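You operate a simulated robot arm through the tools that you are given. There is no shell and no other tool.

Carry out the task below with a simulated robot arm. There is one attempt and no reset: what you move stays moved.

JOB
Set the spindle's drag to 20 on the screen and cap the housing.
Fine: turn the spindle knob half round to read the drag, set the preload knob, turn the spindle back to prove it.

It is judged by the outcome, as a careful person would: the job done as asked, and still so three seconds after it is handed in. It fails if anything else is knocked over, pushed out of place, dropped, spilled or broken. Lids that push on must go on centred and level and be pressed home; caps that screw on are set level and turned clockwise until they are tight.

ROBOT AND FRAMES
A 7-joint arm with a fingered hand, fixed in place. Base frame: the origin is at the foot of the arm, x ahead of it, y to its left, z up; the work surface is at about z = 850. Lengths are in mm, angles in degrees, forces in N, time in s.
Its first joint turns from -115.0 to 115.0 degrees. Payload 5 kg.
The TCP is the grasp point between the finger pads, 32 mm short of the fingertips. In the tool frame z runs along the fingers and y along their closing line. Largest opening 160 mm; the body of the gripper starts 89 mm behind the TCP. The gripper is a hand of 4 fingers: y runs from the thumb to the fingers, the wrist lies at [0, 0, -267] in the tool frame.
Orientation is that of the tool frame in the base frame, as a unit quaternion [x, y, z, w]. With the fingers straight down and closing along the base's y, the tool's x points along the base's -x, its y along +y and its z along -z.

CONTROLS
- The arm moves only by the tool step_arm. Its argument "plan" is text: rows parted by semicolons, each of 6 numbers parted by spaces: the shift along the base's x, y, z in units of 40 mm (1.0 is 40 mm), then the turn, a rotation vector about the base's x, y, z in units of 5 degrees (1.0 is 5 degrees). In form: x y z rx ry rz; .... A call has 1 to 20 rows; each row shifts and turns the commanded pose from where the row before left it. A call with a number of a shift or a turn outside -1 to 1 is refused whole. A row lasts 0.2 s, in which the tool goes at most 50 mm and 8.6 degrees; a call with a longer step from one row to the next is refused whole. A pose out of reach is approached as far as the arm can. The call stops where the force on the tool passes 40 N (or 10 N more than at its start, if that is more) or the arm is blocked; 0.2 s more then pass. In this call time passes only in rows, and 0.2 s behind the last. The reply holds the time, the measured pose of the TCP, the force on the tool along the base axes, the opening and the grip force, in the units named above and with some noise, with the torque about the TCP (base axes, N m) and any sound that the robot's microphone picked up.
- Cameras (640 x 400 px; columns grow to the right, rows downward): "scene" is fixed at [399.3, -649.8, 1637.7]; the picture's right is [0.82, -0.57, 0.00], its down [-0.29, -0.43, -0.86] and it looks along [0.49, 0.71, -0.52] (base axes); focal length 367 px, centre (320, 200). "wrist" rides on the gripper at [80, -4, -114] in the tool frame; the picture's right is [0.05, 1.00, 0.00], its down [-0.82, 0.04, -0.58] and it looks along [-0.58, 0.03, 0.82] (tool axes); focal length 265 px, centre (320, 200). There is no depth. A picture from a camera that has moved, and an enlarged one, comes with that camera's place and axes in the base frame and with its lens.
- grab_frame(camera): a new picture of that camera. No time passes.
- move_column(by): slides the trunk up (or, below 0, down) by that many mm; the arm rides with it, the base frame stays. It gives what a move gives, with no picture.
- curl_fingers(finger1, finger2, finger3, thumb_bend): sets how far each is bent, from 0 (flat) to 1 (curled in); at 0.3 the hand is open as for a grip, at 0.7 the pads meet at the TCP. One left out holds its place. A second passes; each finger stops where it meets its share of the squeeze, and holds until it gets a number again. It is the only way to open and close the hand. It gives what a move gives, with no picture; readings hold the bend of each and the force on the fingers (four entries, about 0 where the hand has none), thumb and palm.
- close_up(camera, box): a new picture of the part [left, top, right, bottom] of that camera's present view, enlarged. No time passes.
- close_job(): hands the job in; it is judged then, once.

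Places have to be worked out from the pictures, the camera data and where the tool is seen. Open the gripper and draw the arm clear of the work before you hand the job in, unless the task says otherwise.

The tools are called after "Call:" as a command line: name --argument value ..., lists and objects as JSON in quotes. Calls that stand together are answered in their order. step_arm: Moves the arm, as the interface text tells. Its arguments: {"type":"object","properties":{"plan":{"type":"string"}},"required":["plan"]} The other tools are called the same way: move_column (by) slides the trunk up or down; curl_fingers (finger1, finger2, finger3, thumb_bend) moves the fingers one by one; grab_frame (camera) takes a picture; close_up (camera, box) takes an enlarged picture of a part of a camera's view; close_job () hands the job in.

At the start:

```text
clock: 0.0
tool_pos: [675.3, 294.8, 1225.5]
orientation: [0.0, 1.0, 0.0, 0.001]
wrist_force: [-1.1, -0.4, 0.4]
moment: [-0.01, 0.01, 0.03]
finger_gap: 159.8
finger_force: 0.1
shape: jaw
bend: [0.3, 0.3, 0.3, 0.3]
finger forces: [0.0, 0.1, 0.1, 0.1, 0.1, 0.0]
trunk travel left (down, up): [-700.0, 290.0]
```

scene: 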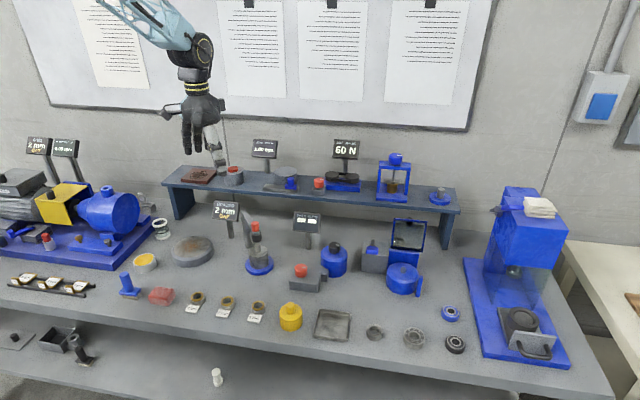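
wrist: 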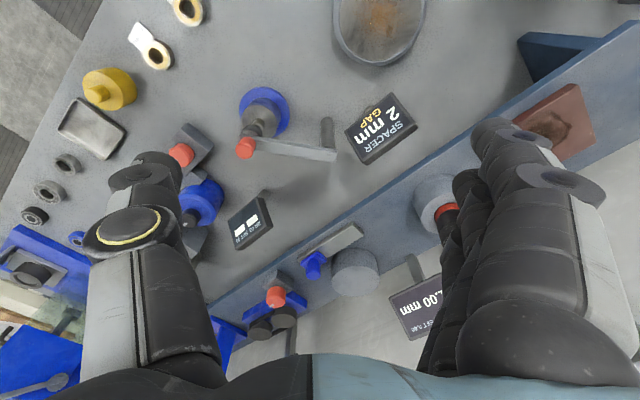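

The scene shows a cluttered bench with several screens and knobs. I'll enlarge parts of the scene to identify the spindle, preload knob, screen, housing and cap.

Call:
close_up --camera "scene" --box '[200, 190, 360, 290]'

Call:
close_up --camera "scene" --box '[340, 190, 500, 290]'

Call:
close_up --camera "scene" --box '[200, 260, 360, 360]'

Call:
close_up --camera "scene" --box '[340, 280, 500, 380]'

Call:
close_up --camera "scene" --box '[170, 120, 330, 220]'

Call:
close_up --camera "scene" --box '[310, 120, 470, 220]'

Call:
close_up --camera "scene" --box '[0, 120, 160, 220]'

Call:
close_up --camera "scene" --box '[0, 200, 220, 340]'

```text
4.00 times, centred on (280, 240) of scene
camera zoom: at [399.3, -649.8, 1637.7], right [0.82, -0.57, 0.0], down [-0.29, -0.43, -0.86], along [0.49, 0.71, -0.52], focal length 1466 px, centre (480, 40)
```

zoom: 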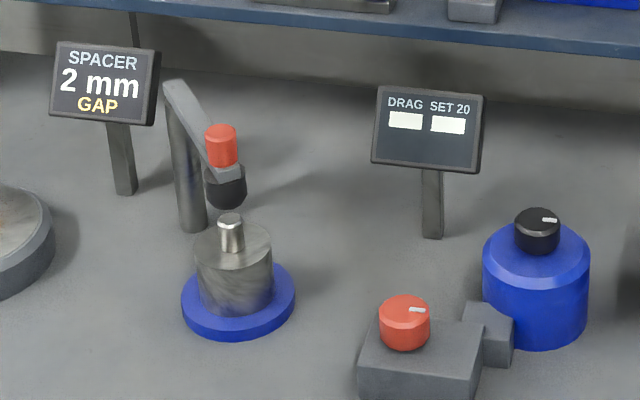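

```text
4.00 times, centred on (420, 240) of scene
camera zoom: at [399.3, -649.8, 1637.7], right [0.82, -0.57, 0.0], down [-0.29, -0.43, -0.86], along [0.49, 0.71, -0.52], focal length 1466 px, centre (-80, 40)
```

zoom: 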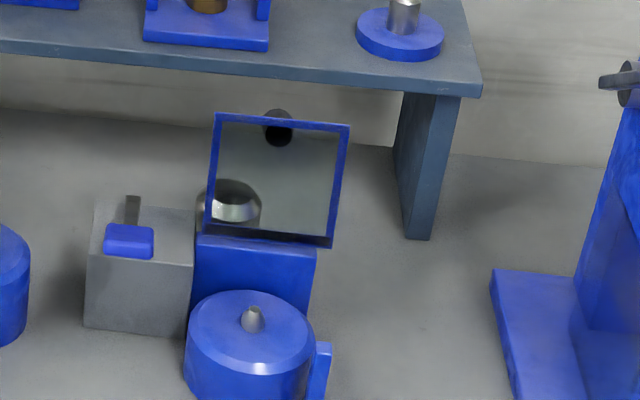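

```text
4.00 times, centred on (280, 310) of scene
camera zoom: at [399.3, -649.8, 1637.7], right [0.82, -0.57, 0.0], down [-0.29, -0.43, -0.86], along [0.49, 0.71, -0.52], focal length 1466 px, centre (480, -240)
```

zoom: 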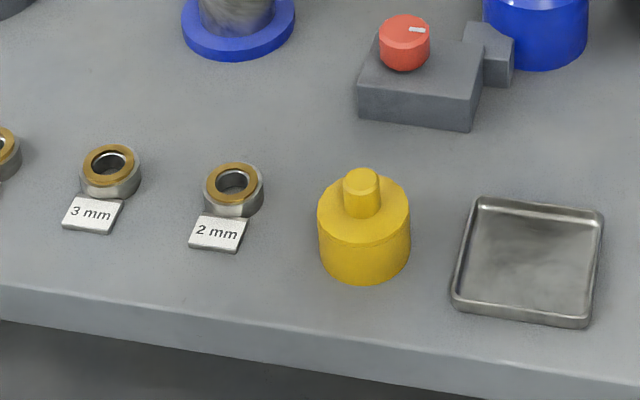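

```text
4.00 times, centred on (420, 330) of scene
camera zoom: at [399.3, -649.8, 1637.7], right [0.82, -0.57, 0.0], down [-0.29, -0.43, -0.86], along [0.49, 0.71, -0.52], focal length 1466 px, centre (-80, -320)
```

zoom: 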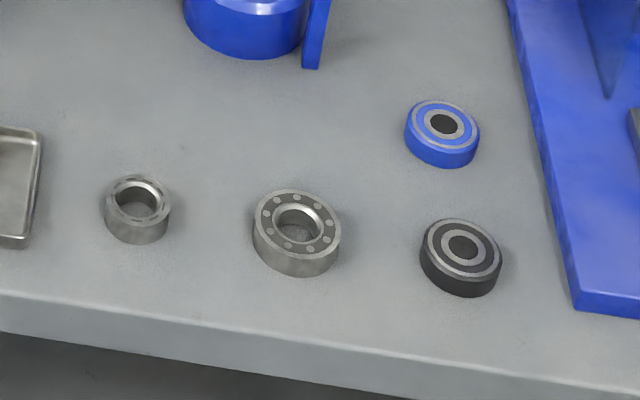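

```text
4.00 times, centred on (250, 170) of scene
camera zoom: at [399.3, -649.8, 1637.7], right [0.82, -0.57, 0.0], down [-0.29, -0.43, -0.86], along [0.49, 0.71, -0.52], focal length 1466 px, centre (600, 320)
```

zoom: 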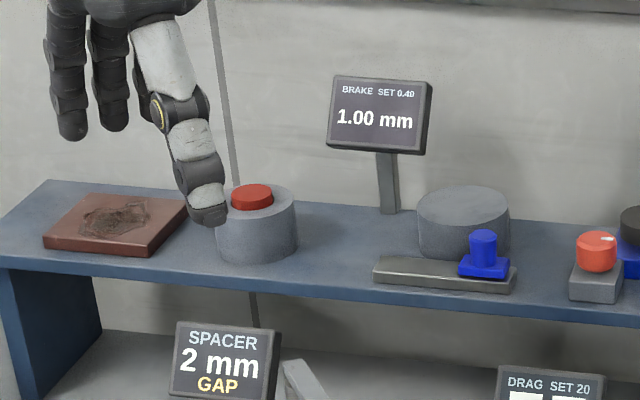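

```text
4.00 times, centred on (390, 170) of scene
camera zoom: at [399.3, -649.8, 1637.7], right [0.82, -0.57, 0.0], down [-0.29, -0.43, -0.86], along [0.49, 0.71, -0.52], focal length 1466 px, centre (40, 320)
```

zoom: 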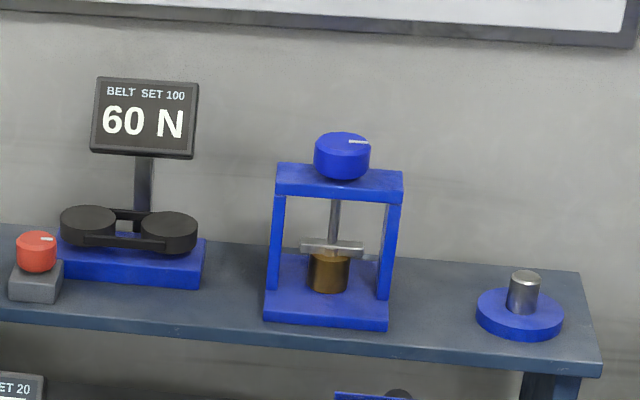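

```text
4.00 times, centred on (80, 170) of scene
camera zoom: at [399.3, -649.8, 1637.7], right [0.82, -0.57, 0.0], down [-0.29, -0.43, -0.86], along [0.49, 0.71, -0.52], focal length 1466 px, centre (1280, 320)
```

zoom: 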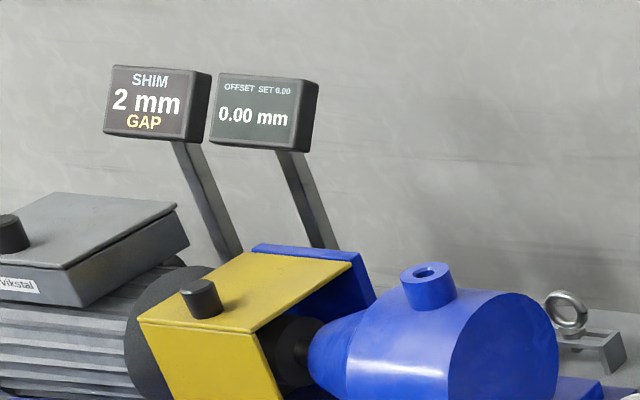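

```text
2.86 times, centred on (110, 270) of scene
camera zoom: at [399.3, -649.8, 1637.7], right [0.82, -0.57, 0.0], down [-0.29, -0.43, -0.86], along [0.49, 0.71, -0.52], focal length 1047 px, centre (920, 0)
```

zoom: 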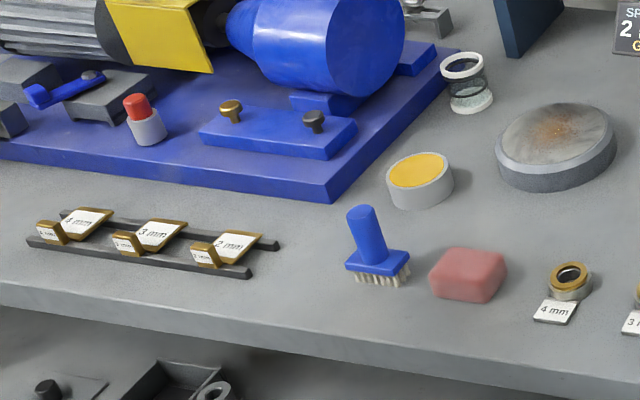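

The DRAG / SET 20 screen belongs to the blue housing with the black spindle knob, with the red preload knob on the grey block next to it. The yellow cap with a stem sits in front, so I'll look at these through the wrist camera too.

Call:
close_up --camera "wrist" --box '[120, 110, 280, 260]'

Call:
close_up --camera "scene" --box '[285, 200, 365, 300]'

Call:
close_up --camera "scene" --box '[265, 290, 325, 340]'

Call:
close_up --camera "scene" --box '[0, 320, 240, 400]'

Call:
close_up --camera "scene" --box '[440, 170, 640, 400]'

```text
2.67 times, centred on (200, 185) of wrist
camera zoom: at [596.1, 289.8, 1338.8], right [-0.05, 1.0, 0.0], down [0.82, 0.04, 0.58], along [0.58, 0.03, -0.82], focal length 708 px, centre (640, 240)
```

zoom: 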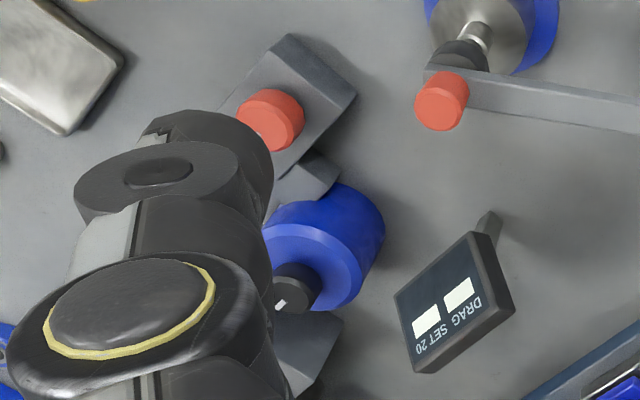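

```text
4.00 times, centred on (325, 250) of scene
camera zoom: at [399.3, -649.8, 1637.7], right [0.82, -0.57, 0.0], down [-0.29, -0.43, -0.86], along [0.49, 0.71, -0.52], focal length 1466 px, centre (300, 0)
```

zoom: 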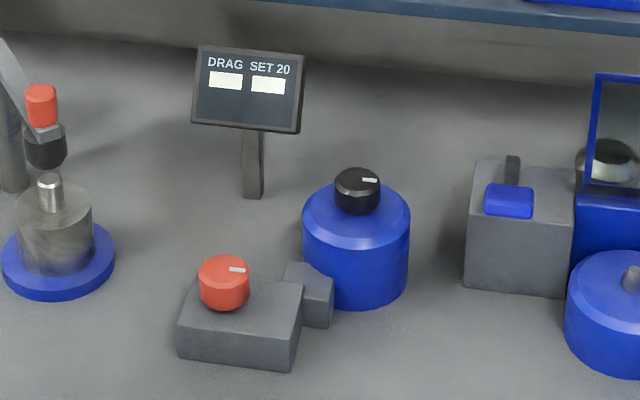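

```text
8.00 times, centred on (295, 315) of scene
camera zoom: at [399.3, -649.8, 1637.7], right [0.82, -0.57, 0.0], down [-0.29, -0.43, -0.86], along [0.49, 0.71, -0.52], focal length 2933 px, centre (520, -720)
```

zoom: 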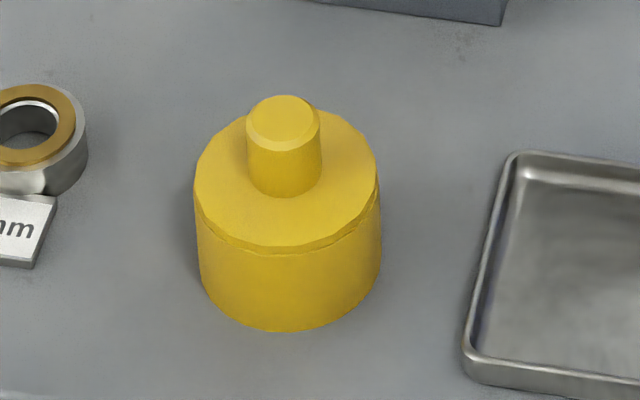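

```text
2.67 times, centred on (120, 360) of scene
camera zoom: at [399.3, -649.8, 1637.7], right [0.82, -0.57, 0.0], down [-0.29, -0.43, -0.86], along [0.49, 0.71, -0.52], focal length 978 px, centre (853, -227)
```

zoom: 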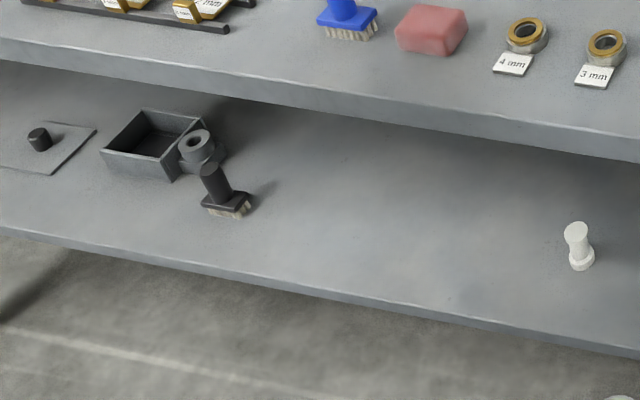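

```text
1.74 times, centred on (540, 285) of scene
camera zoom: at [399.3, -649.8, 1637.7], right [0.82, -0.57, 0.0], down [-0.29, -0.43, -0.86], along [0.49, 0.71, -0.52], focal length 638 px, centre (-63, 52)
```

zoom: 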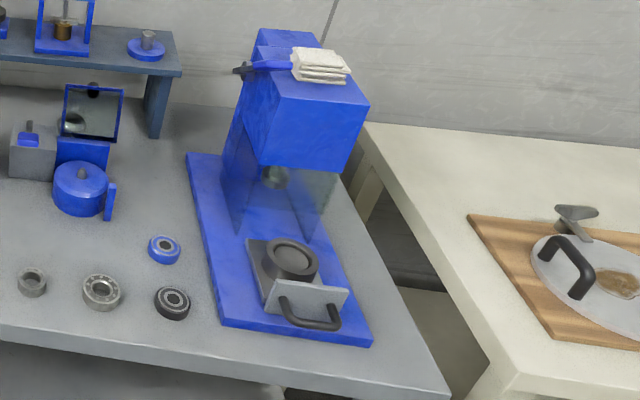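

The black spindle knob is on the housing at roughly (945, 55), the red preload knob is on the block beside it, and the yellow cap is near (720, -50). I'll move high above the bench towards the housing to get a clearer wrist view.

Call:
step_arm --plan "0.2 -0.9 0 0 0 0; 0.2 -0.9 0 0 0 0; 0.2 -0.9 0 0 0 0; 0.2 -0.9 0 0 0 0; 0.2 -0.9 0 0 0 0; 0.2 -0.9 0 0 0 0; 0.2 -0.6 0 0 0 0"

Call:
grab_frame --camera "wrist"

Call:
grab_frame --camera "scene"

```text
clock: 1.6
tool_pos: [728.6, 52.7, 1225.5]
orientation: [-0.002, 1.0, 0.0, 0.0]
wrist_force: [0.0, -1.0, 0.0]
moment: [0.0, -0.02, -0.01]
finger_gap: 159.9
finger_force: 0.1
shape: jaw
bend: [0.3, 0.3, 0.3, 0.3]
finger forces: [0.1, 0.0, 0.1, 0.0, 0.1, 0.0]
trunk travel left (down, up): [-700.0, 290.0]
```

```text
taken
camera wrist: at [649.5, 48.5, 1337.6], right [-0.05, 1.0, 0.0], down [0.82, 0.04, 0.58], along [0.58, 0.03, -0.82], focal length 265 px, centre (320, 200)
```

wrist: 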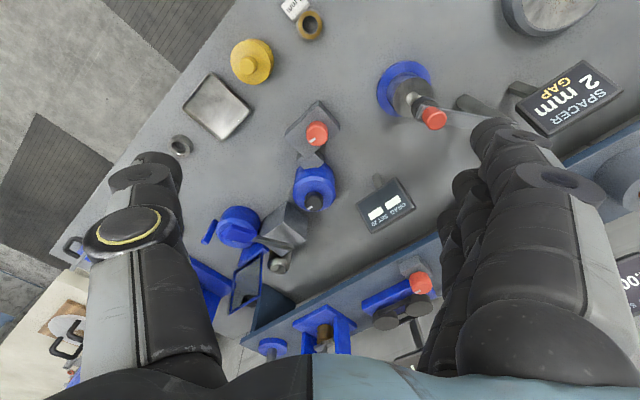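

```text
taken
```

scene: 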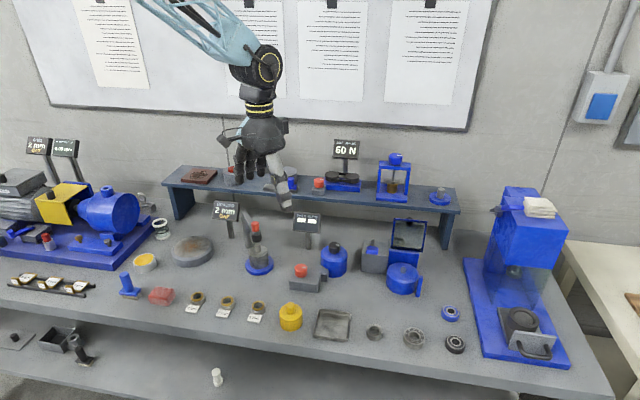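

Now the housing, preload block and yellow cap are all between the fingers in the wrist view. I'll enlarge those areas.

Call:
close_up --camera "wrist" --box '[270, 90, 350, 220]'

Call:
close_up --camera "wrist" --box '[270, 140, 350, 220]'

Call:
close_up --camera "wrist" --box '[210, 20, 330, 100]'

Call:
close_up --camera "wrist" --box '[180, 190, 320, 310]'

Call:
close_up --camera "wrist" --box '[260, 90, 420, 240]'

```text
3.08 times, centred on (310, 155) of wrist
camera zoom: at [649.5, 48.5, 1337.6], right [-0.05, 1.0, 0.0], down [0.82, 0.04, 0.58], along [0.58, 0.03, -0.82], focal length 817 px, centre (351, 338)
```

zoom: 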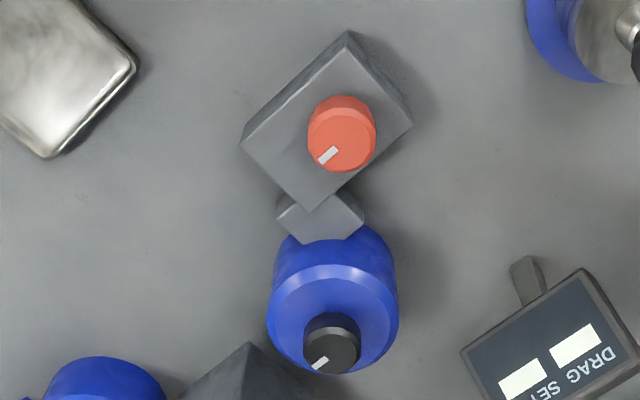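

```text
5.00 times, centred on (310, 180) of wrist
camera zoom: at [649.5, 48.5, 1337.6], right [-0.05, 1.0, 0.0], down [0.82, 0.04, 0.58], along [0.58, 0.03, -0.82], focal length 1327 px, centre (370, 300)
```

zoom: 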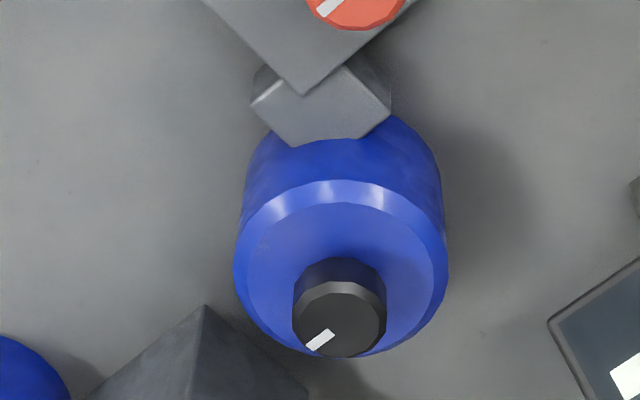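

```text
5.00 times, centred on (270, 60) of wrist
camera zoom: at [649.5, 48.5, 1337.6], right [-0.05, 1.0, 0.0], down [0.82, 0.04, 0.58], along [0.58, 0.03, -0.82], focal length 1327 px, centre (570, 900)
```

zoom: 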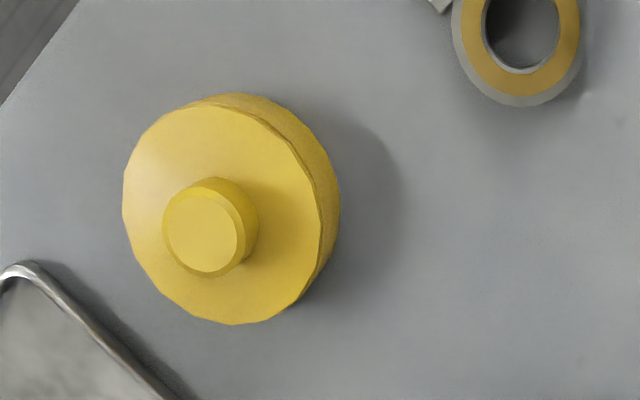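

```text
3.33 times, centred on (250, 250) of wrist
camera zoom: at [649.5, 48.5, 1337.6], right [-0.05, 1.0, 0.0], down [0.82, 0.04, 0.58], along [0.58, 0.03, -0.82], focal length 885 px, centre (553, 33)
```

zoom: 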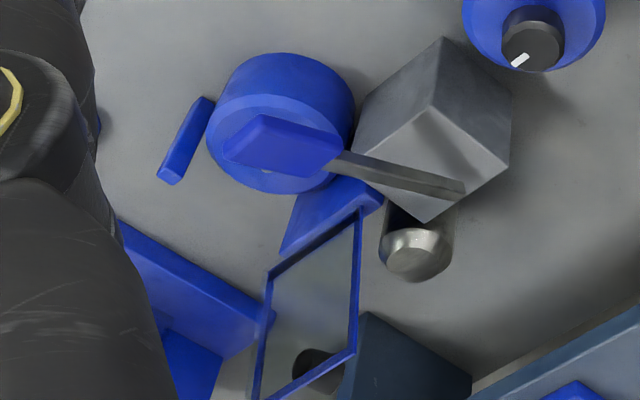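

```text
2.67 times, centred on (340, 165) of wrist
camera zoom: at [649.5, 48.5, 1337.6], right [-0.05, 1.0, 0.0], down [0.82, 0.04, 0.58], along [0.58, 0.03, -0.82], focal length 708 px, centre (267, 293)
```

zoom: 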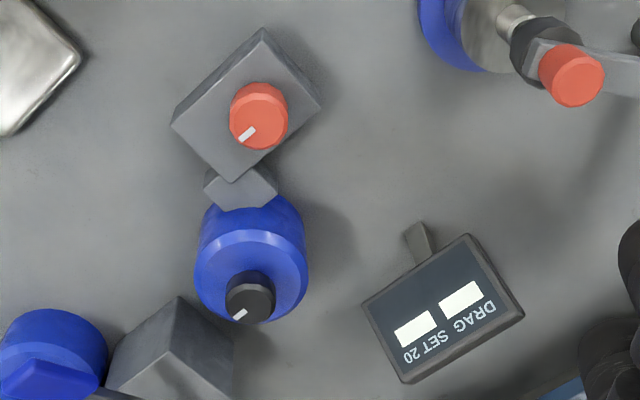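

Working from both views I estimate: black knob top ≈ (940, 52, 944), red knob top ≈ (820, 53, 913), and cap around (715, -50) with OD ≈ 60 and a stem on top. Before using the hand I'll see how the fingertips look partly closed in free air.

Call:
curl_fingers --finger1 0.6 --finger2 0.6 --finger3 0.6 --thumb_bend 0.6

Call:
grab_frame --camera "wrist"

Call:
close_up --camera "scene" --box '[200, 80, 320, 220]'

```text
clock: 2.6
tool_pos: [728.8, 53.4, 1225.4]
orientation: [0.0, 1.0, -0.001, 0.0]
wrist_force: [1.5, -0.7, 0.5]
moment: [0.04, 0.01, 0.0]
finger_gap: 54.3
finger_force: 0.1
shape: fingers
bend: [0.6, 0.6, 0.6, 0.6]
finger forces: [0.1, 0.0, 0.0, 0.0, 0.0, 0.1]
trunk travel left (down, up): [-700.0, 290.0]
```

```text
taken
camera wrist: at [649.3, 49.2, 1337.4], right [-0.05, 1.0, 0.0], down [0.82, 0.04, 0.58], along [0.58, 0.03, -0.82], focal length 265 px, centre (320, 200)
```

wrist: 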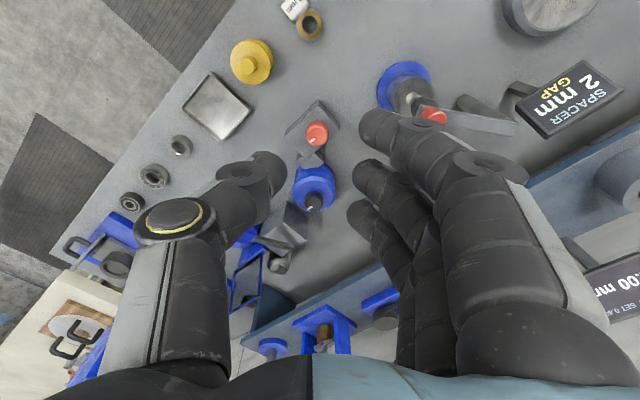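

```text
2.86 times, centred on (260, 150) of scene
camera zoom: at [399.3, -649.8, 1637.7], right [0.82, -0.57, 0.0], down [-0.29, -0.43, -0.86], along [0.49, 0.71, -0.52], focal length 1047 px, centre (491, 343)
```

zoom: 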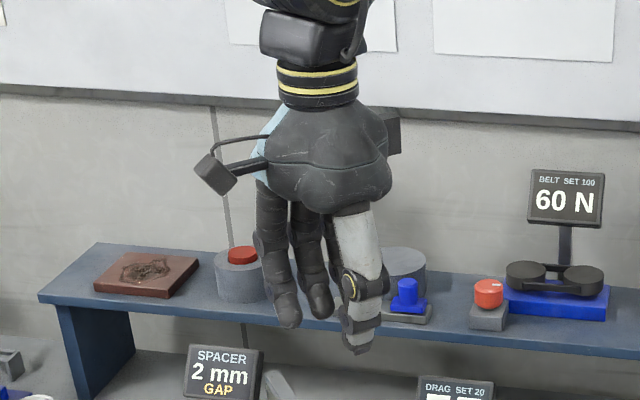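

At bend 0.6 the gap is 54 mm, with the three fingers about 30 mm apart in tool x, so only the middle finger opposes the thumb on a small knob. I'll fold the outer fingers away, leave the middle finger and thumb half open, and check how that looks.

Call:
curl_fingers --finger1 1.0 --finger2 0.5 --finger3 1.0 --thumb_bend 0.5

Call:
grab_frame --camera "wrist"

Call:
close_up --camera "scene" --box '[200, 80, 320, 220]'

```text
clock: 3.6
tool_pos: [728.4, 54.5, 1223.7]
orientation: [0.0, 1.0, 0.0, 0.0]
wrist_force: [0.3, 0.0, -1.0]
moment: [0.02, 0.01, 0.01]
finger_gap: 61.7
finger_force: 0.0
shape: fingers
bend: [1.0, 0.5, 1.0, 0.5]
finger forces: [0.0, 0.0, 0.1, 0.0, 0.0, 0.1]
trunk travel left (down, up): [-700.0, 290.0]
```

```text
taken
camera wrist: at [649.3, 49.2, 1337.4], right [-0.05, 1.0, 0.0], down [0.82, 0.04, 0.58], along [0.58, 0.03, -0.82], focal length 265 px, centre (320, 200)
```

wrist: 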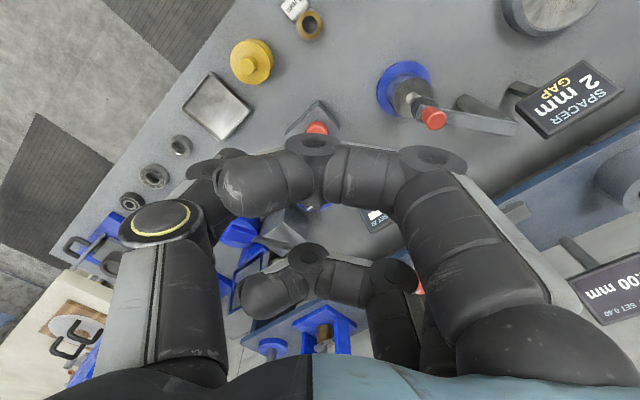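

```text
2.86 times, centred on (260, 150) of scene
camera zoom: at [399.3, -649.8, 1637.7], right [0.82, -0.57, 0.0], down [-0.29, -0.43, -0.86], along [0.49, 0.71, -0.52], focal length 1047 px, centre (491, 343)
```

zoom: 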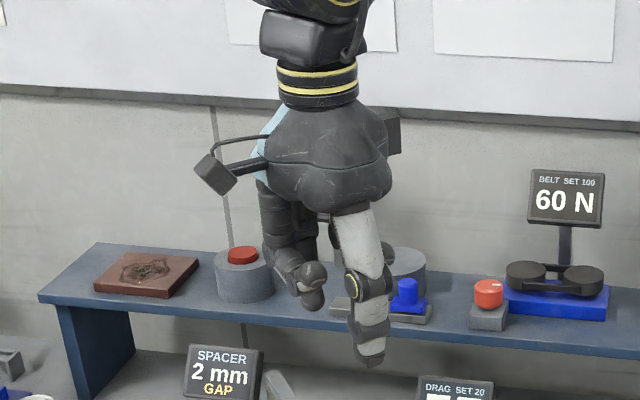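

Folding the outer fingers blocks the camera, so I'll hold all fingers and the thumb at 0.5 instead, which is compact and leaves the view clear. Then I'll move to about 115 mm above the black knob.

Call:
curl_fingers --finger1 0.5 --finger2 0.5 --finger3 0.5 --thumb_bend 0.5

Call:
step_arm --plan "0.88 0 -0.6 0 0 0; 0.88 0 -0.6 0 0 0; 0.88 0 -0.6 0 0 0; 0.88 0 -0.6 0 0 0; 0.88 0 -0.6 0 0 0; 0.88 0 -0.6 0 0 0"

Call:
grab_frame --camera "wrist"

Call:
grab_frame --camera "scene"

```text
clock: 4.6
tool_pos: [729.6, 53.2, 1223.6]
orientation: [0.0, 1.0, 0.0, 0.0]
wrist_force: [-0.4, 0.5, -0.4]
moment: [-0.04, 0.0, 0.02]
finger_gap: 90.4
finger_force: 0.1
shape: fingers
bend: [0.5, 0.5, 0.5, 0.5]
finger forces: [0.1, 0.1, 0.0, 0.0, 0.1, 0.0]
trunk travel left (down, up): [-700.0, 290.0]
```

```text
clock: 6.0
tool_pos: [941.9, 55.2, 1078.7]
orientation: [0.0, 1.0, 0.0, -0.001]
wrist_force: [0.0, -0.3, -0.9]
moment: [-0.03, 0.02, 0.0]
finger_gap: 90.3
finger_force: 0.1
shape: fingers
bend: [0.5, 0.5, 0.5, 0.5]
finger forces: [0.0, 0.1, 0.0, 0.0, 0.0, 0.1]
trunk travel left (down, up): [-700.0, 290.0]
```

```text
taken
camera wrist: at [862.4, 50.9, 1191.9], right [-0.05, 1.0, 0.0], down [0.82, 0.04, 0.58], along [0.58, 0.03, -0.82], focal length 265 px, centre (320, 200)
```

wrist: 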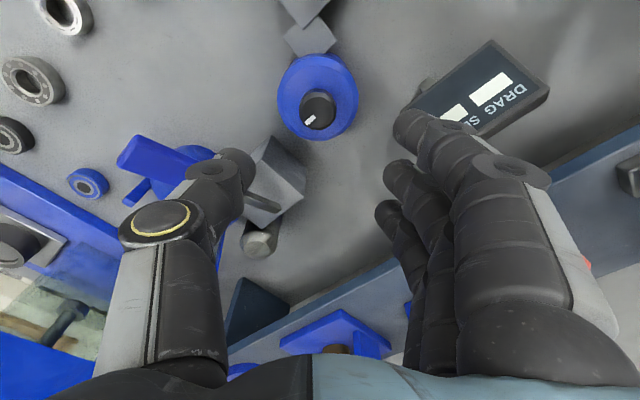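

```text
taken
```

scene: 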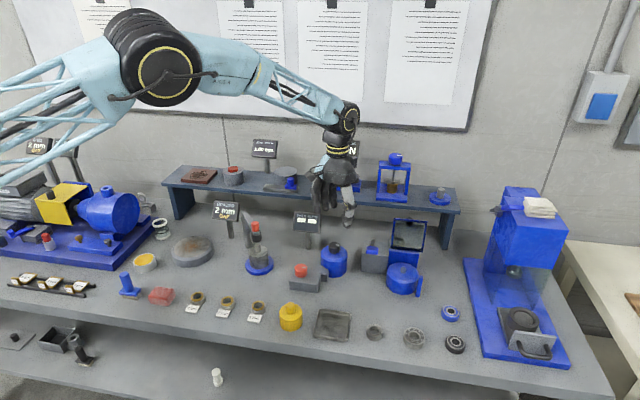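

I'm above the knob now. I'll enlarge the knob and housing in this wrist view to pin down its centre.

Call:
close_up --camera "wrist" --box '[270, 45, 370, 145]'

Call:
close_up --camera "scene" --box '[280, 150, 400, 300]'

```text
4.00 times, centred on (320, 95) of wrist
camera zoom: at [862.4, 50.9, 1191.9], right [-0.05, 1.0, 0.0], down [0.82, 0.04, 0.58], along [0.58, 0.03, -0.82], focal length 1062 px, centre (320, 620)
```

zoom: 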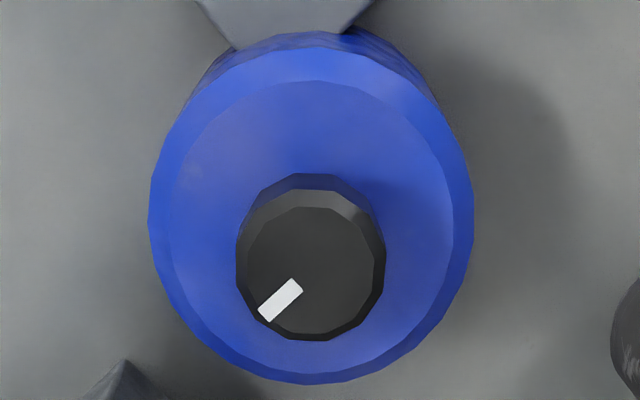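

```text
2.67 times, centred on (340, 225) of scene
camera zoom: at [399.3, -649.8, 1637.7], right [0.82, -0.57, 0.0], down [-0.29, -0.43, -0.86], along [0.49, 0.71, -0.52], focal length 978 px, centre (267, 133)
```

zoom: 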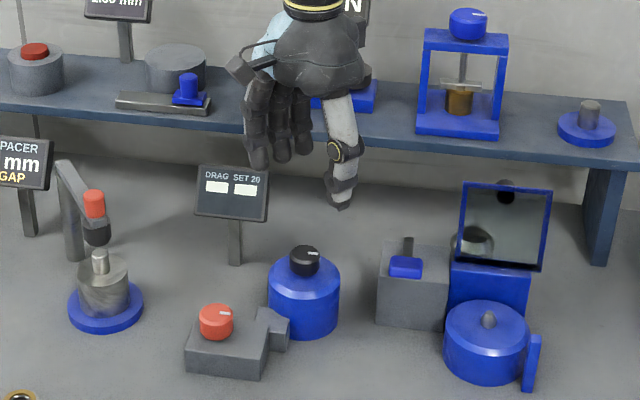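

The knob top centre comes out consistently at about (937.4, 52.6, 943.5), diameter 35, with the housing top near z 916. While high and clear, I'll centre over it and test how far the wrist yaws one way, so I can do the half turn in one stroke.

Call:
step_arm --plan "-0.125 -0.058 0 0 0 1; 0 0 0 0 0 1; 0 0 0 0 0 1; 0 0 0 0 0 1; 0 0 0 0 0 1; 0 0 0 0 0 1; 0 0 0 0 0 1; 0 0 0 0 0 1; 0 0 0 0 0 1; 0 0 0 0 0 1; 0 0 0 0 0 1; 0 0 0 0 0 1; 0 0 0 0 0 1; 0 0 0 0 0 1; 0 0 0 0 0 1; 0 0 0 0 0 1; 0 0 0 0 0 1; 0 0 0 0 0 1"

```text
clock: 9.8
tool_pos: [937.6, 52.3, 1081.9]
orientation: [0.708, -0.706, 0.0, -0.001]
wrist_force: [-0.4, -0.7, 0.2]
moment: [-0.01, -0.01, -0.03]
finger_gap: 90.4
finger_force: 0.1
shape: fingers
bend: [0.5, 0.5, 0.5, 0.5]
finger forces: [0.0, 0.0, 0.1, 0.0, 0.1, 0.0]
trunk travel left (down, up): [-700.0, 290.0]
```

+90° is reachable. I'll take a wrist picture from this yaw to cross-check the knob's location.

Call:
grab_frame --camera "wrist"

Call:
grab_frame --camera "scene"

```text
taken
camera wrist: at [942.8, -28.6, 1195.0], right [-1.0, -0.05, 0.0], down [-0.04, 0.82, 0.58], along [-0.03, 0.58, -0.82], focal length 265 px, centre (320, 200)
```

wrist: 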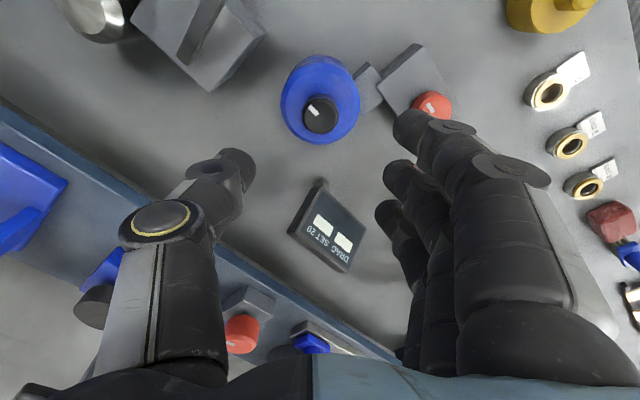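

```text
taken
```

scene: 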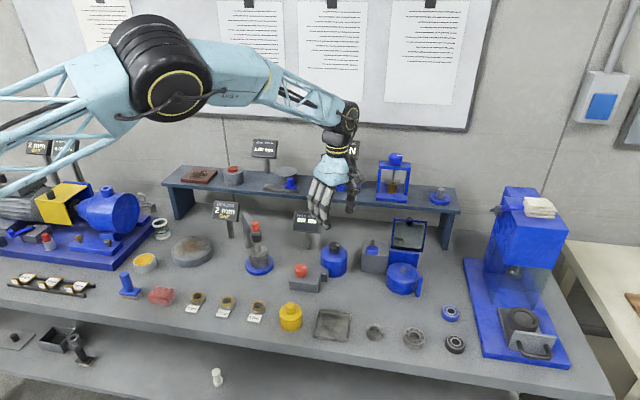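

Call:
close_up --camera "wrist" --box '[270, 45, 370, 145]'

```text
4.00 times, centred on (320, 95) of wrist
camera zoom: at [942.8, -28.6, 1195.0], right [-1.0, -0.05, 0.0], down [-0.04, 0.82, 0.58], along [-0.03, 0.58, -0.82], focal length 1062 px, centre (320, 620)
```

zoom: 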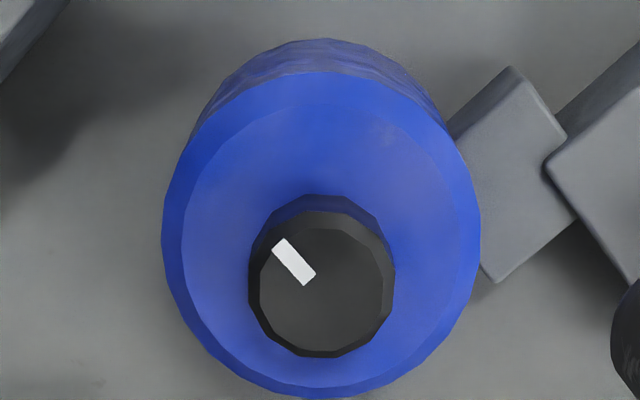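

Both yaws agree on the knob at about (938, 52). I'll now test the other end of the wrist range in free air by turning back through 180°.

Call:
step_arm --plan "0 0 0 0 0 -1; 0 0 0 0 0 -1; 0 0 0 0 0 -1; 0 0 0 0 0 -1; 0 0 0 0 0 -1; 0 0 0 0 0 -1; 0 0 0 0 0 -1; 0 0 0 0 0 -1; 0 0 0 0 0 -1; 0 0 0 0 0 -1; 0 0 0 0 0 -1; 0 0 0 0 0 -1; 0 0 0 0 0 -1; 0 0 0 0 0 -1; 0 0 0 0 0 -1; 0 0 0 0 0 -1; 0 0 0 0 0 -1; 0 0 0 0 0 -1; 0 0 0 0 0 -1; 0 0 0 0 0 -1"

Call:
step_arm --plan "0 0 0 0 0 -1; 0 0 0 0 0 -1; 0 0 0 0 0 -1; 0 0 0 0 0 -1; 0 0 0 0 0 -1; 0 0 0 0 0 -1; 0 0 0 0 0 -1; 0 0 0 0 0 -1; 0 0 0 0 0 -1; 0 0 0 0 0 -1; 0 0 0 0 0 -1; 0 0 0 0 0 -1; 0 0 0 0 0 -1; 0 0 0 0 0 -1; 0 0 0 0 0 -1; 0 0 0 0 0 -1"

Call:
grab_frame --camera "scene"

Call:
grab_frame --camera "wrist"

```text
clock: 14.0
tool_pos: [937.6, 51.7, 1081.7]
orientation: [0.088, 0.996, 0.0, 0.0]
wrist_force: [-0.3, -0.2, -0.1]
moment: [-0.02, 0.0, 0.02]
finger_gap: 90.6
finger_force: 0.1
shape: fingers
bend: [0.5, 0.5, 0.5, 0.5]
finger forces: [0.0, 0.0, 0.0, 0.1, 0.1, 0.0]
trunk travel left (down, up): [-700.0, 290.0]
```

```text
clock: 17.4
tool_pos: [939.0, 53.2, 1082.0]
orientation: [0.707, 0.708, 0.0, 0.0]
wrist_force: [0.6, 0.0, 0.2]
moment: [0.05, 0.0, -0.04]
finger_gap: 90.5
finger_force: 0.0
shape: fingers
bend: [0.5, 0.5, 0.5, 0.5]
finger forces: [0.0, 0.0, 0.0, 0.0, 0.0, 0.0]
trunk travel left (down, up): [-700.0, 290.0]
```

```text
taken
```

scene: 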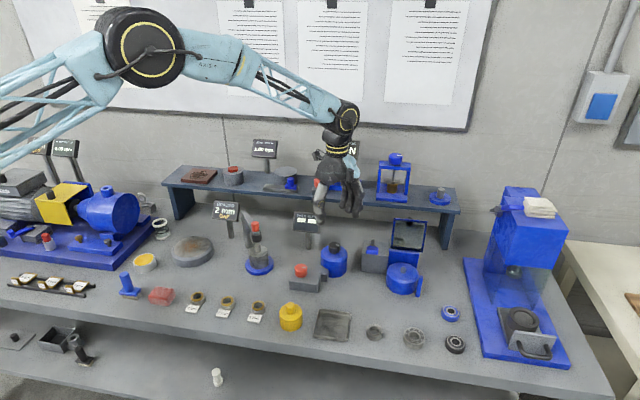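

```text
taken
camera wrist: at [935.0, 132.7, 1195.1], right [1.0, 0.05, 0.0], down [0.04, -0.82, 0.58], along [0.03, -0.58, -0.82], focal length 265 px, centre (320, 200)
```

wrist: 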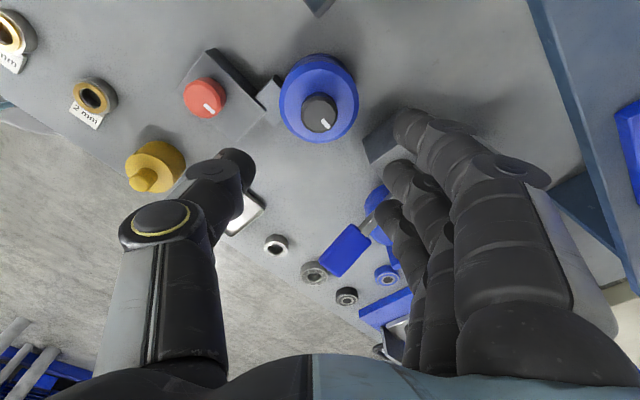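

The wrist reaches −90° as well, so one stroke covers 180°. Starting from −90° with the thumb on the −x side, I'll descend in steps to TCP z ≈ 966, leaving the fingertips about 16 mm above the housing top, and look.

Call:
step_arm --plan "0 0 -0.95 0 0 0; 0 0 -0.95 0 0 0; 0 0 -0.95 0 0 0"

Call:
grab_frame --camera "wrist"

Call:
close_up --camera "scene" --box '[285, 190, 385, 290]'

```text
clock: 18.2
tool_pos: [937.2, 51.1, 967.1]
orientation: [0.707, 0.707, 0.0, -0.001]
wrist_force: [0.4, -0.3, 0.1]
moment: [-0.01, -0.02, -0.02]
finger_gap: 90.5
finger_force: 0.0
shape: fingers
bend: [0.5, 0.5, 0.5, 0.5]
finger forces: [0.0, 0.1, 0.1, 0.0, 0.1, 0.0]
trunk travel left (down, up): [-700.0, 290.0]
```

```text
taken
camera wrist: at [935.0, 131.1, 1081.1], right [1.0, 0.05, 0.0], down [0.04, -0.82, 0.58], along [0.03, -0.58, -0.82], focal length 265 px, centre (320, 200)
```

wrist: 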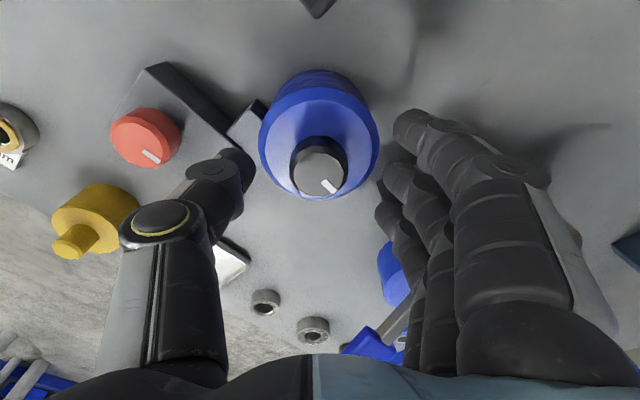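

```text
4.00 times, centred on (335, 240) of scene
camera zoom: at [399.3, -649.8, 1637.7], right [0.82, -0.57, 0.0], down [-0.29, -0.43, -0.86], along [0.49, 0.71, -0.52], focal length 1466 px, centre (260, 40)
```

zoom: 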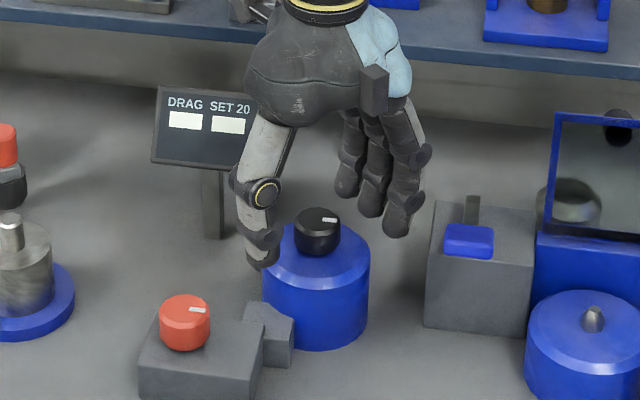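

The hand straddles the knob with the thumb tip near z 924, roughly 43 mm below the TCP. I'll close the thumb and middle finger to 0.6 around the knob at this height and check the clearance before going lower.

Call:
curl_fingers --finger1 0.55 --finger2 0.6 --finger3 0.55 --thumb_bend 0.6

Call:
close_up --camera "wrist" --box '[220, 50, 420, 230]'

Call:
close_up --camera "scene" --box '[305, 210, 375, 290]'

```text
clock: 19.2
tool_pos: [936.7, 51.4, 967.6]
orientation: [0.707, 0.708, 0.0, 0.0]
wrist_force: [1.3, -0.2, -0.2]
moment: [0.01, 0.01, 0.03]
finger_gap: 63.4
finger_force: 0.0
shape: fingers
bend: [0.55, 0.6, 0.55, 0.6]
finger forces: [0.0, 0.0, 0.0, 0.0, 0.1, 0.1]
trunk travel left (down, up): [-700.0, 290.0]
```

```text
2.22 times, centred on (320, 140) of wrist
camera zoom: at [934.3, 131.3, 1081.7], right [1.0, 0.05, 0.0], down [0.04, -0.82, 0.58], along [0.03, -0.58, -0.82], focal length 590 px, centre (320, 333)
```

zoom: 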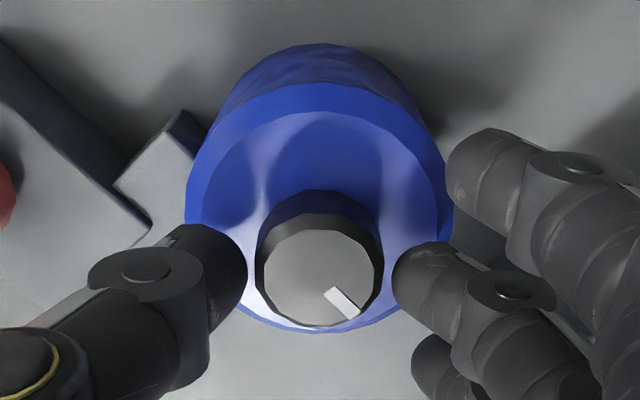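

```text
5.00 times, centred on (340, 250) of scene
camera zoom: at [399.3, -649.8, 1637.7], right [0.82, -0.57, 0.0], down [-0.29, -0.43, -0.86], along [0.49, 0.71, -0.52], focal length 1833 px, centre (220, -50)
```

zoom: 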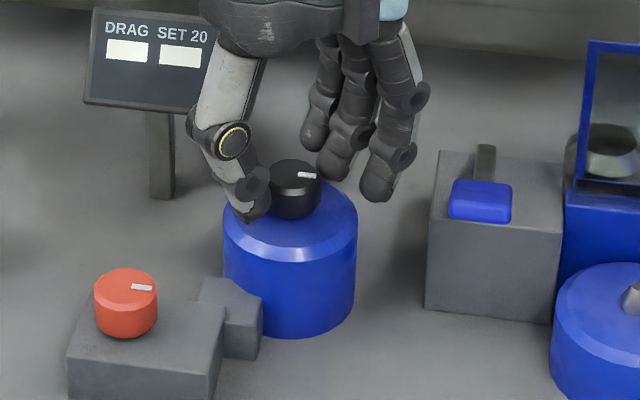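

Thumb and middle finger tips are both near z 930–932 and evenly either side of the knob. I'll descend another 12 mm so the tips sit about 4 mm above the housing top, then squeeze gently.

Call:
step_arm --plan "0.02 0.025 -0.15 0 0 0; 0 0 -0.15 0 0 0"

Call:
curl_fingers --finger2 0.68 --thumb_bend 0.68

Call:
close_up --camera "wrist" --box '[220, 50, 420, 230]'

Call:
close_up --camera "scene" --box '[285, 190, 375, 290]'

```text
clock: 19.8
tool_pos: [938.7, 53.0, 957.4]
orientation: [0.707, 0.707, 0.0, 0.0]
wrist_force: [-0.5, -0.3, 11.0]
moment: [0.0, 0.47, 0.02]
finger_gap: 63.0
finger_force: 5.1
shape: fingers
bend: [0.55, 0.6, 0.55, 0.6]
finger forces: [0.0, 0.0, 0.1, 0.0, 10.6, 0.0]
trunk travel left (down, up): [-700.0, 290.0]
```

```text
clock: 20.8
tool_pos: [938.6, 52.0, 956.0]
orientation: [0.707, 0.707, 0.0, 0.0]
wrist_force: [-5.2, 0.3, 4.9]
moment: [0.0, 0.25, 0.03]
finger_gap: 59.9
finger_force: 10.7
shape: fingers
bend: [0.55, 0.63, 0.55, 0.65]
finger forces: [0.0, 6.4, 0.0, 0.0, 14.4, 0.1]
trunk travel left (down, up): [-700.0, 290.0]
```

```text
2.22 times, centred on (320, 140) of wrist
camera zoom: at [934.8, 132.9, 1069.4], right [1.0, 0.05, 0.0], down [0.04, -0.82, 0.58], along [0.03, -0.58, -0.82], focal length 590 px, centre (320, 333)
```

zoom: 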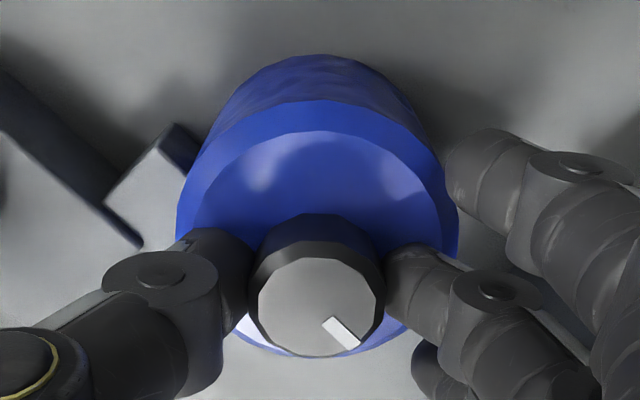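

```text
4.00 times, centred on (330, 240) of scene
camera zoom: at [399.3, -649.8, 1637.7], right [0.82, -0.57, 0.0], down [-0.29, -0.43, -0.86], along [0.49, 0.71, -0.52], focal length 1466 px, centre (280, 40)
```

zoom: 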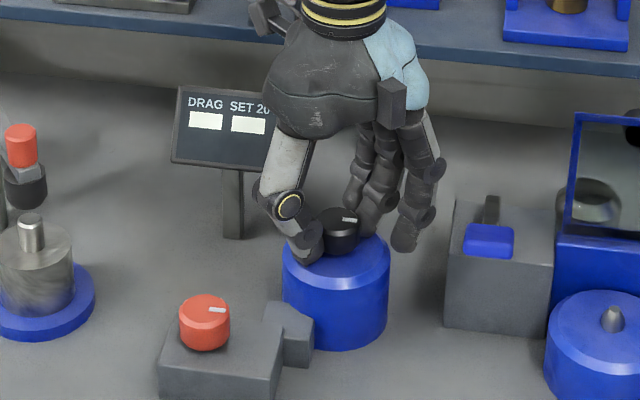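

The grip works, but the thumb tip was lightly touching the housing top (≈10 N), and the thumb bends a little further than the finger. I'll open slightly, rise 3 mm, shift +1.5 mm in x and re-grip.

Call:
curl_fingers --finger2 0.6 --thumb_bend 0.6

Call:
step_arm --plan "0.04 0 0.08 0 0 0"

Call:
curl_fingers --finger2 0.7 --thumb_bend 0.7

```text
clock: 21.8
tool_pos: [936.6, 53.4, 957.1]
orientation: [0.707, 0.707, 0.0, 0.001]
wrist_force: [0.5, 0.7, 17.3]
moment: [0.02, 0.44, -0.03]
finger_gap: 61.1
finger_force: 9.7
shape: fingers
bend: [0.55, 0.6, 0.55, 0.61]
finger forces: [0.1, 1.8, 0.0, 0.1, 18.2, 0.0]
trunk travel left (down, up): [-700.0, 290.0]
```

```text
clock: 22.2
tool_pos: [939.8, 53.1, 957.5]
orientation: [0.707, 0.707, -0.001, -0.001]
wrist_force: [0.1, 0.2, 3.5]
moment: [-0.02, 0.13, -0.02]
finger_gap: 61.6
finger_force: 2.4
shape: fingers
bend: [0.55, 0.6, 0.55, 0.6]
finger forces: [0.0, 0.0, 0.0, 0.1, 5.5, 0.1]
trunk travel left (down, up): [-700.0, 290.0]
```

```text
clock: 23.2
tool_pos: [939.5, 52.5, 958.1]
orientation: [0.707, 0.707, -0.001, 0.0]
wrist_force: [-8.8, -1.5, -12.5]
moment: [-0.05, 0.07, 0.03]
finger_gap: 61.0
finger_force: 10.5
shape: fingers
bend: [0.55, 0.63, 0.55, 0.65]
finger forces: [0.1, 5.7, 0.0, 0.1, 15.0, 0.0]
trunk travel left (down, up): [-700.0, 290.0]
```

The grip is on the knob, with thumb 15 N and finger 5.7 N. I'll turn 20° counter-clockwise first and check that the pointer follows.

Call:
step_arm --plan "0 0 0 0 0 1; 0 0 0 0 0 1; 0 0 0 0 0 1; 0 0 0 0 0 1"

Call:
close_up --camera "wrist" --box '[220, 50, 420, 230]'

Call:
close_up --camera "scene" --box '[285, 190, 375, 290]'

```text
clock: 24.2
tool_pos: [940.1, 53.4, 958.2]
orientation: [0.574, 0.819, 0.0, 0.001]
wrist_force: [-10.5, 1.8, -13.0]
moment: [0.07, 0.12, -0.01]
finger_gap: 61.0
finger_force: 10.9
shape: fingers
bend: [0.55, 0.64, 0.55, 0.65]
finger forces: [0.1, 5.5, 0.0, 0.0, 15.0, 0.0]
trunk travel left (down, up): [-700.0, 290.0]
```

```text
2.22 times, centred on (320, 140) of wrist
camera zoom: at [909.4, 127.1, 1071.0], right [0.92, 0.39, 0.0], down [0.32, -0.75, 0.58], along [0.23, -0.53, -0.82], focal length 590 px, centre (320, 333)
```

zoom: 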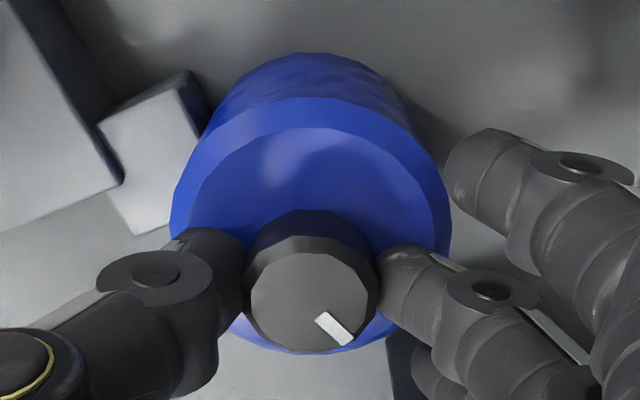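

```text
4.00 times, centred on (330, 240) of scene
camera zoom: at [399.3, -649.8, 1637.7], right [0.82, -0.57, 0.0], down [-0.29, -0.43, -0.86], along [0.49, 0.71, -0.52], focal length 1466 px, centre (280, 40)
```

zoom: 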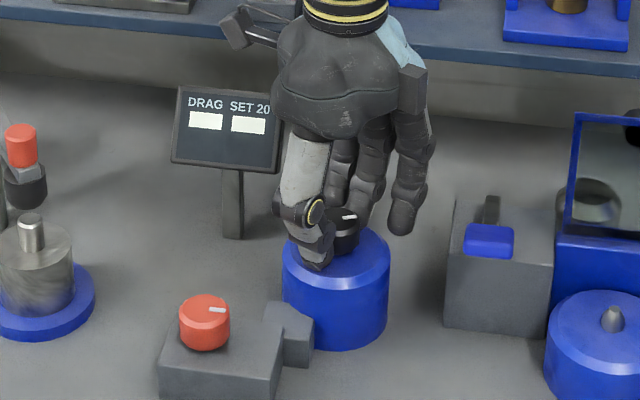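

The pointer kept its place relative to the hand, so the knob is turning with it. I'll continue the stroke counter-clockwise.

Call:
step_arm --plan "0 0 0 0 0 1; 0 0 0 0 0 1; 0 0 0 0 0 1; 0 0 0 0 0 1; 0 0 0 0 0 1; 0 0 0 0 0 1; 0 0 0 0 0 1; 0 0 0 0 0 1; 0 0 0 0 0 1; 0 0 0 0 0 1; 0 0 0 0 0 1; 0 0 0 0 0 1; 0 0 0 0 0 1; 0 0 0 0 0 1; 0 0 0 0 0 1; 0 0 0 0 0 1"

Call:
grab_frame --camera "wrist"

Call:
close_up --camera "scene" --box '[285, 190, 375, 290]'

```text
clock: 27.6
tool_pos: [939.7, 52.4, 958.8]
orientation: [-0.088, 0.996, 0.0, 0.0]
wrist_force: [-9.2, -1.6, -4.0]
moment: [0.09, 0.25, 0.01]
finger_gap: 58.2
finger_force: 9.9
shape: fingers
bend: [0.55, 0.63, 0.55, 0.66]
finger forces: [0.1, 10.4, 0.1, 0.1, 10.1, 0.0]
trunk travel left (down, up): [-700.0, 290.0]
```

```text
taken
camera wrist: at [862.5, 34.0, 1071.8], right [-0.23, 0.97, 0.0], down [0.8, 0.18, 0.58], along [0.56, 0.13, -0.82], focal length 265 px, centre (320, 200)
```

wrist: 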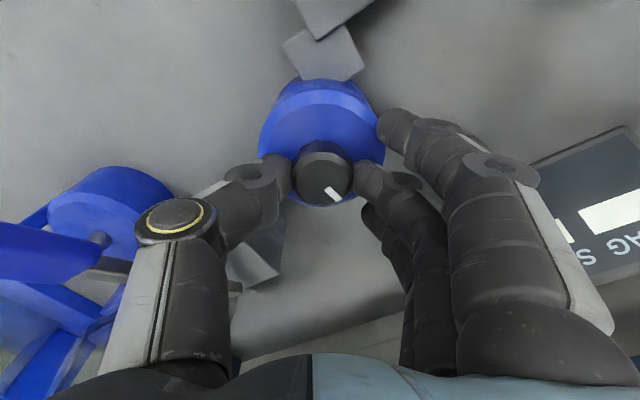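

```text
4.00 times, centred on (330, 240) of scene
camera zoom: at [399.3, -649.8, 1637.7], right [0.82, -0.57, 0.0], down [-0.29, -0.43, -0.86], along [0.49, 0.71, -0.52], focal length 1466 px, centre (280, 40)
```

zoom: 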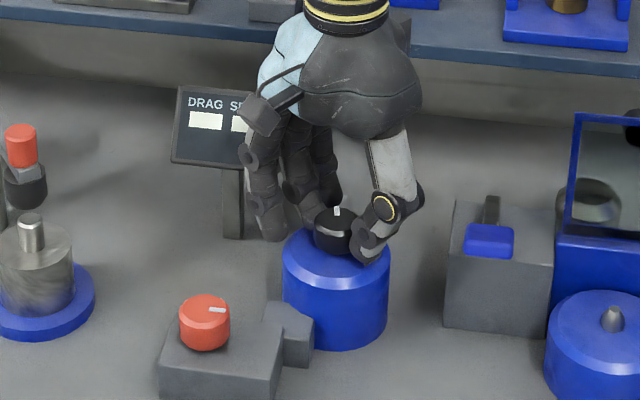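

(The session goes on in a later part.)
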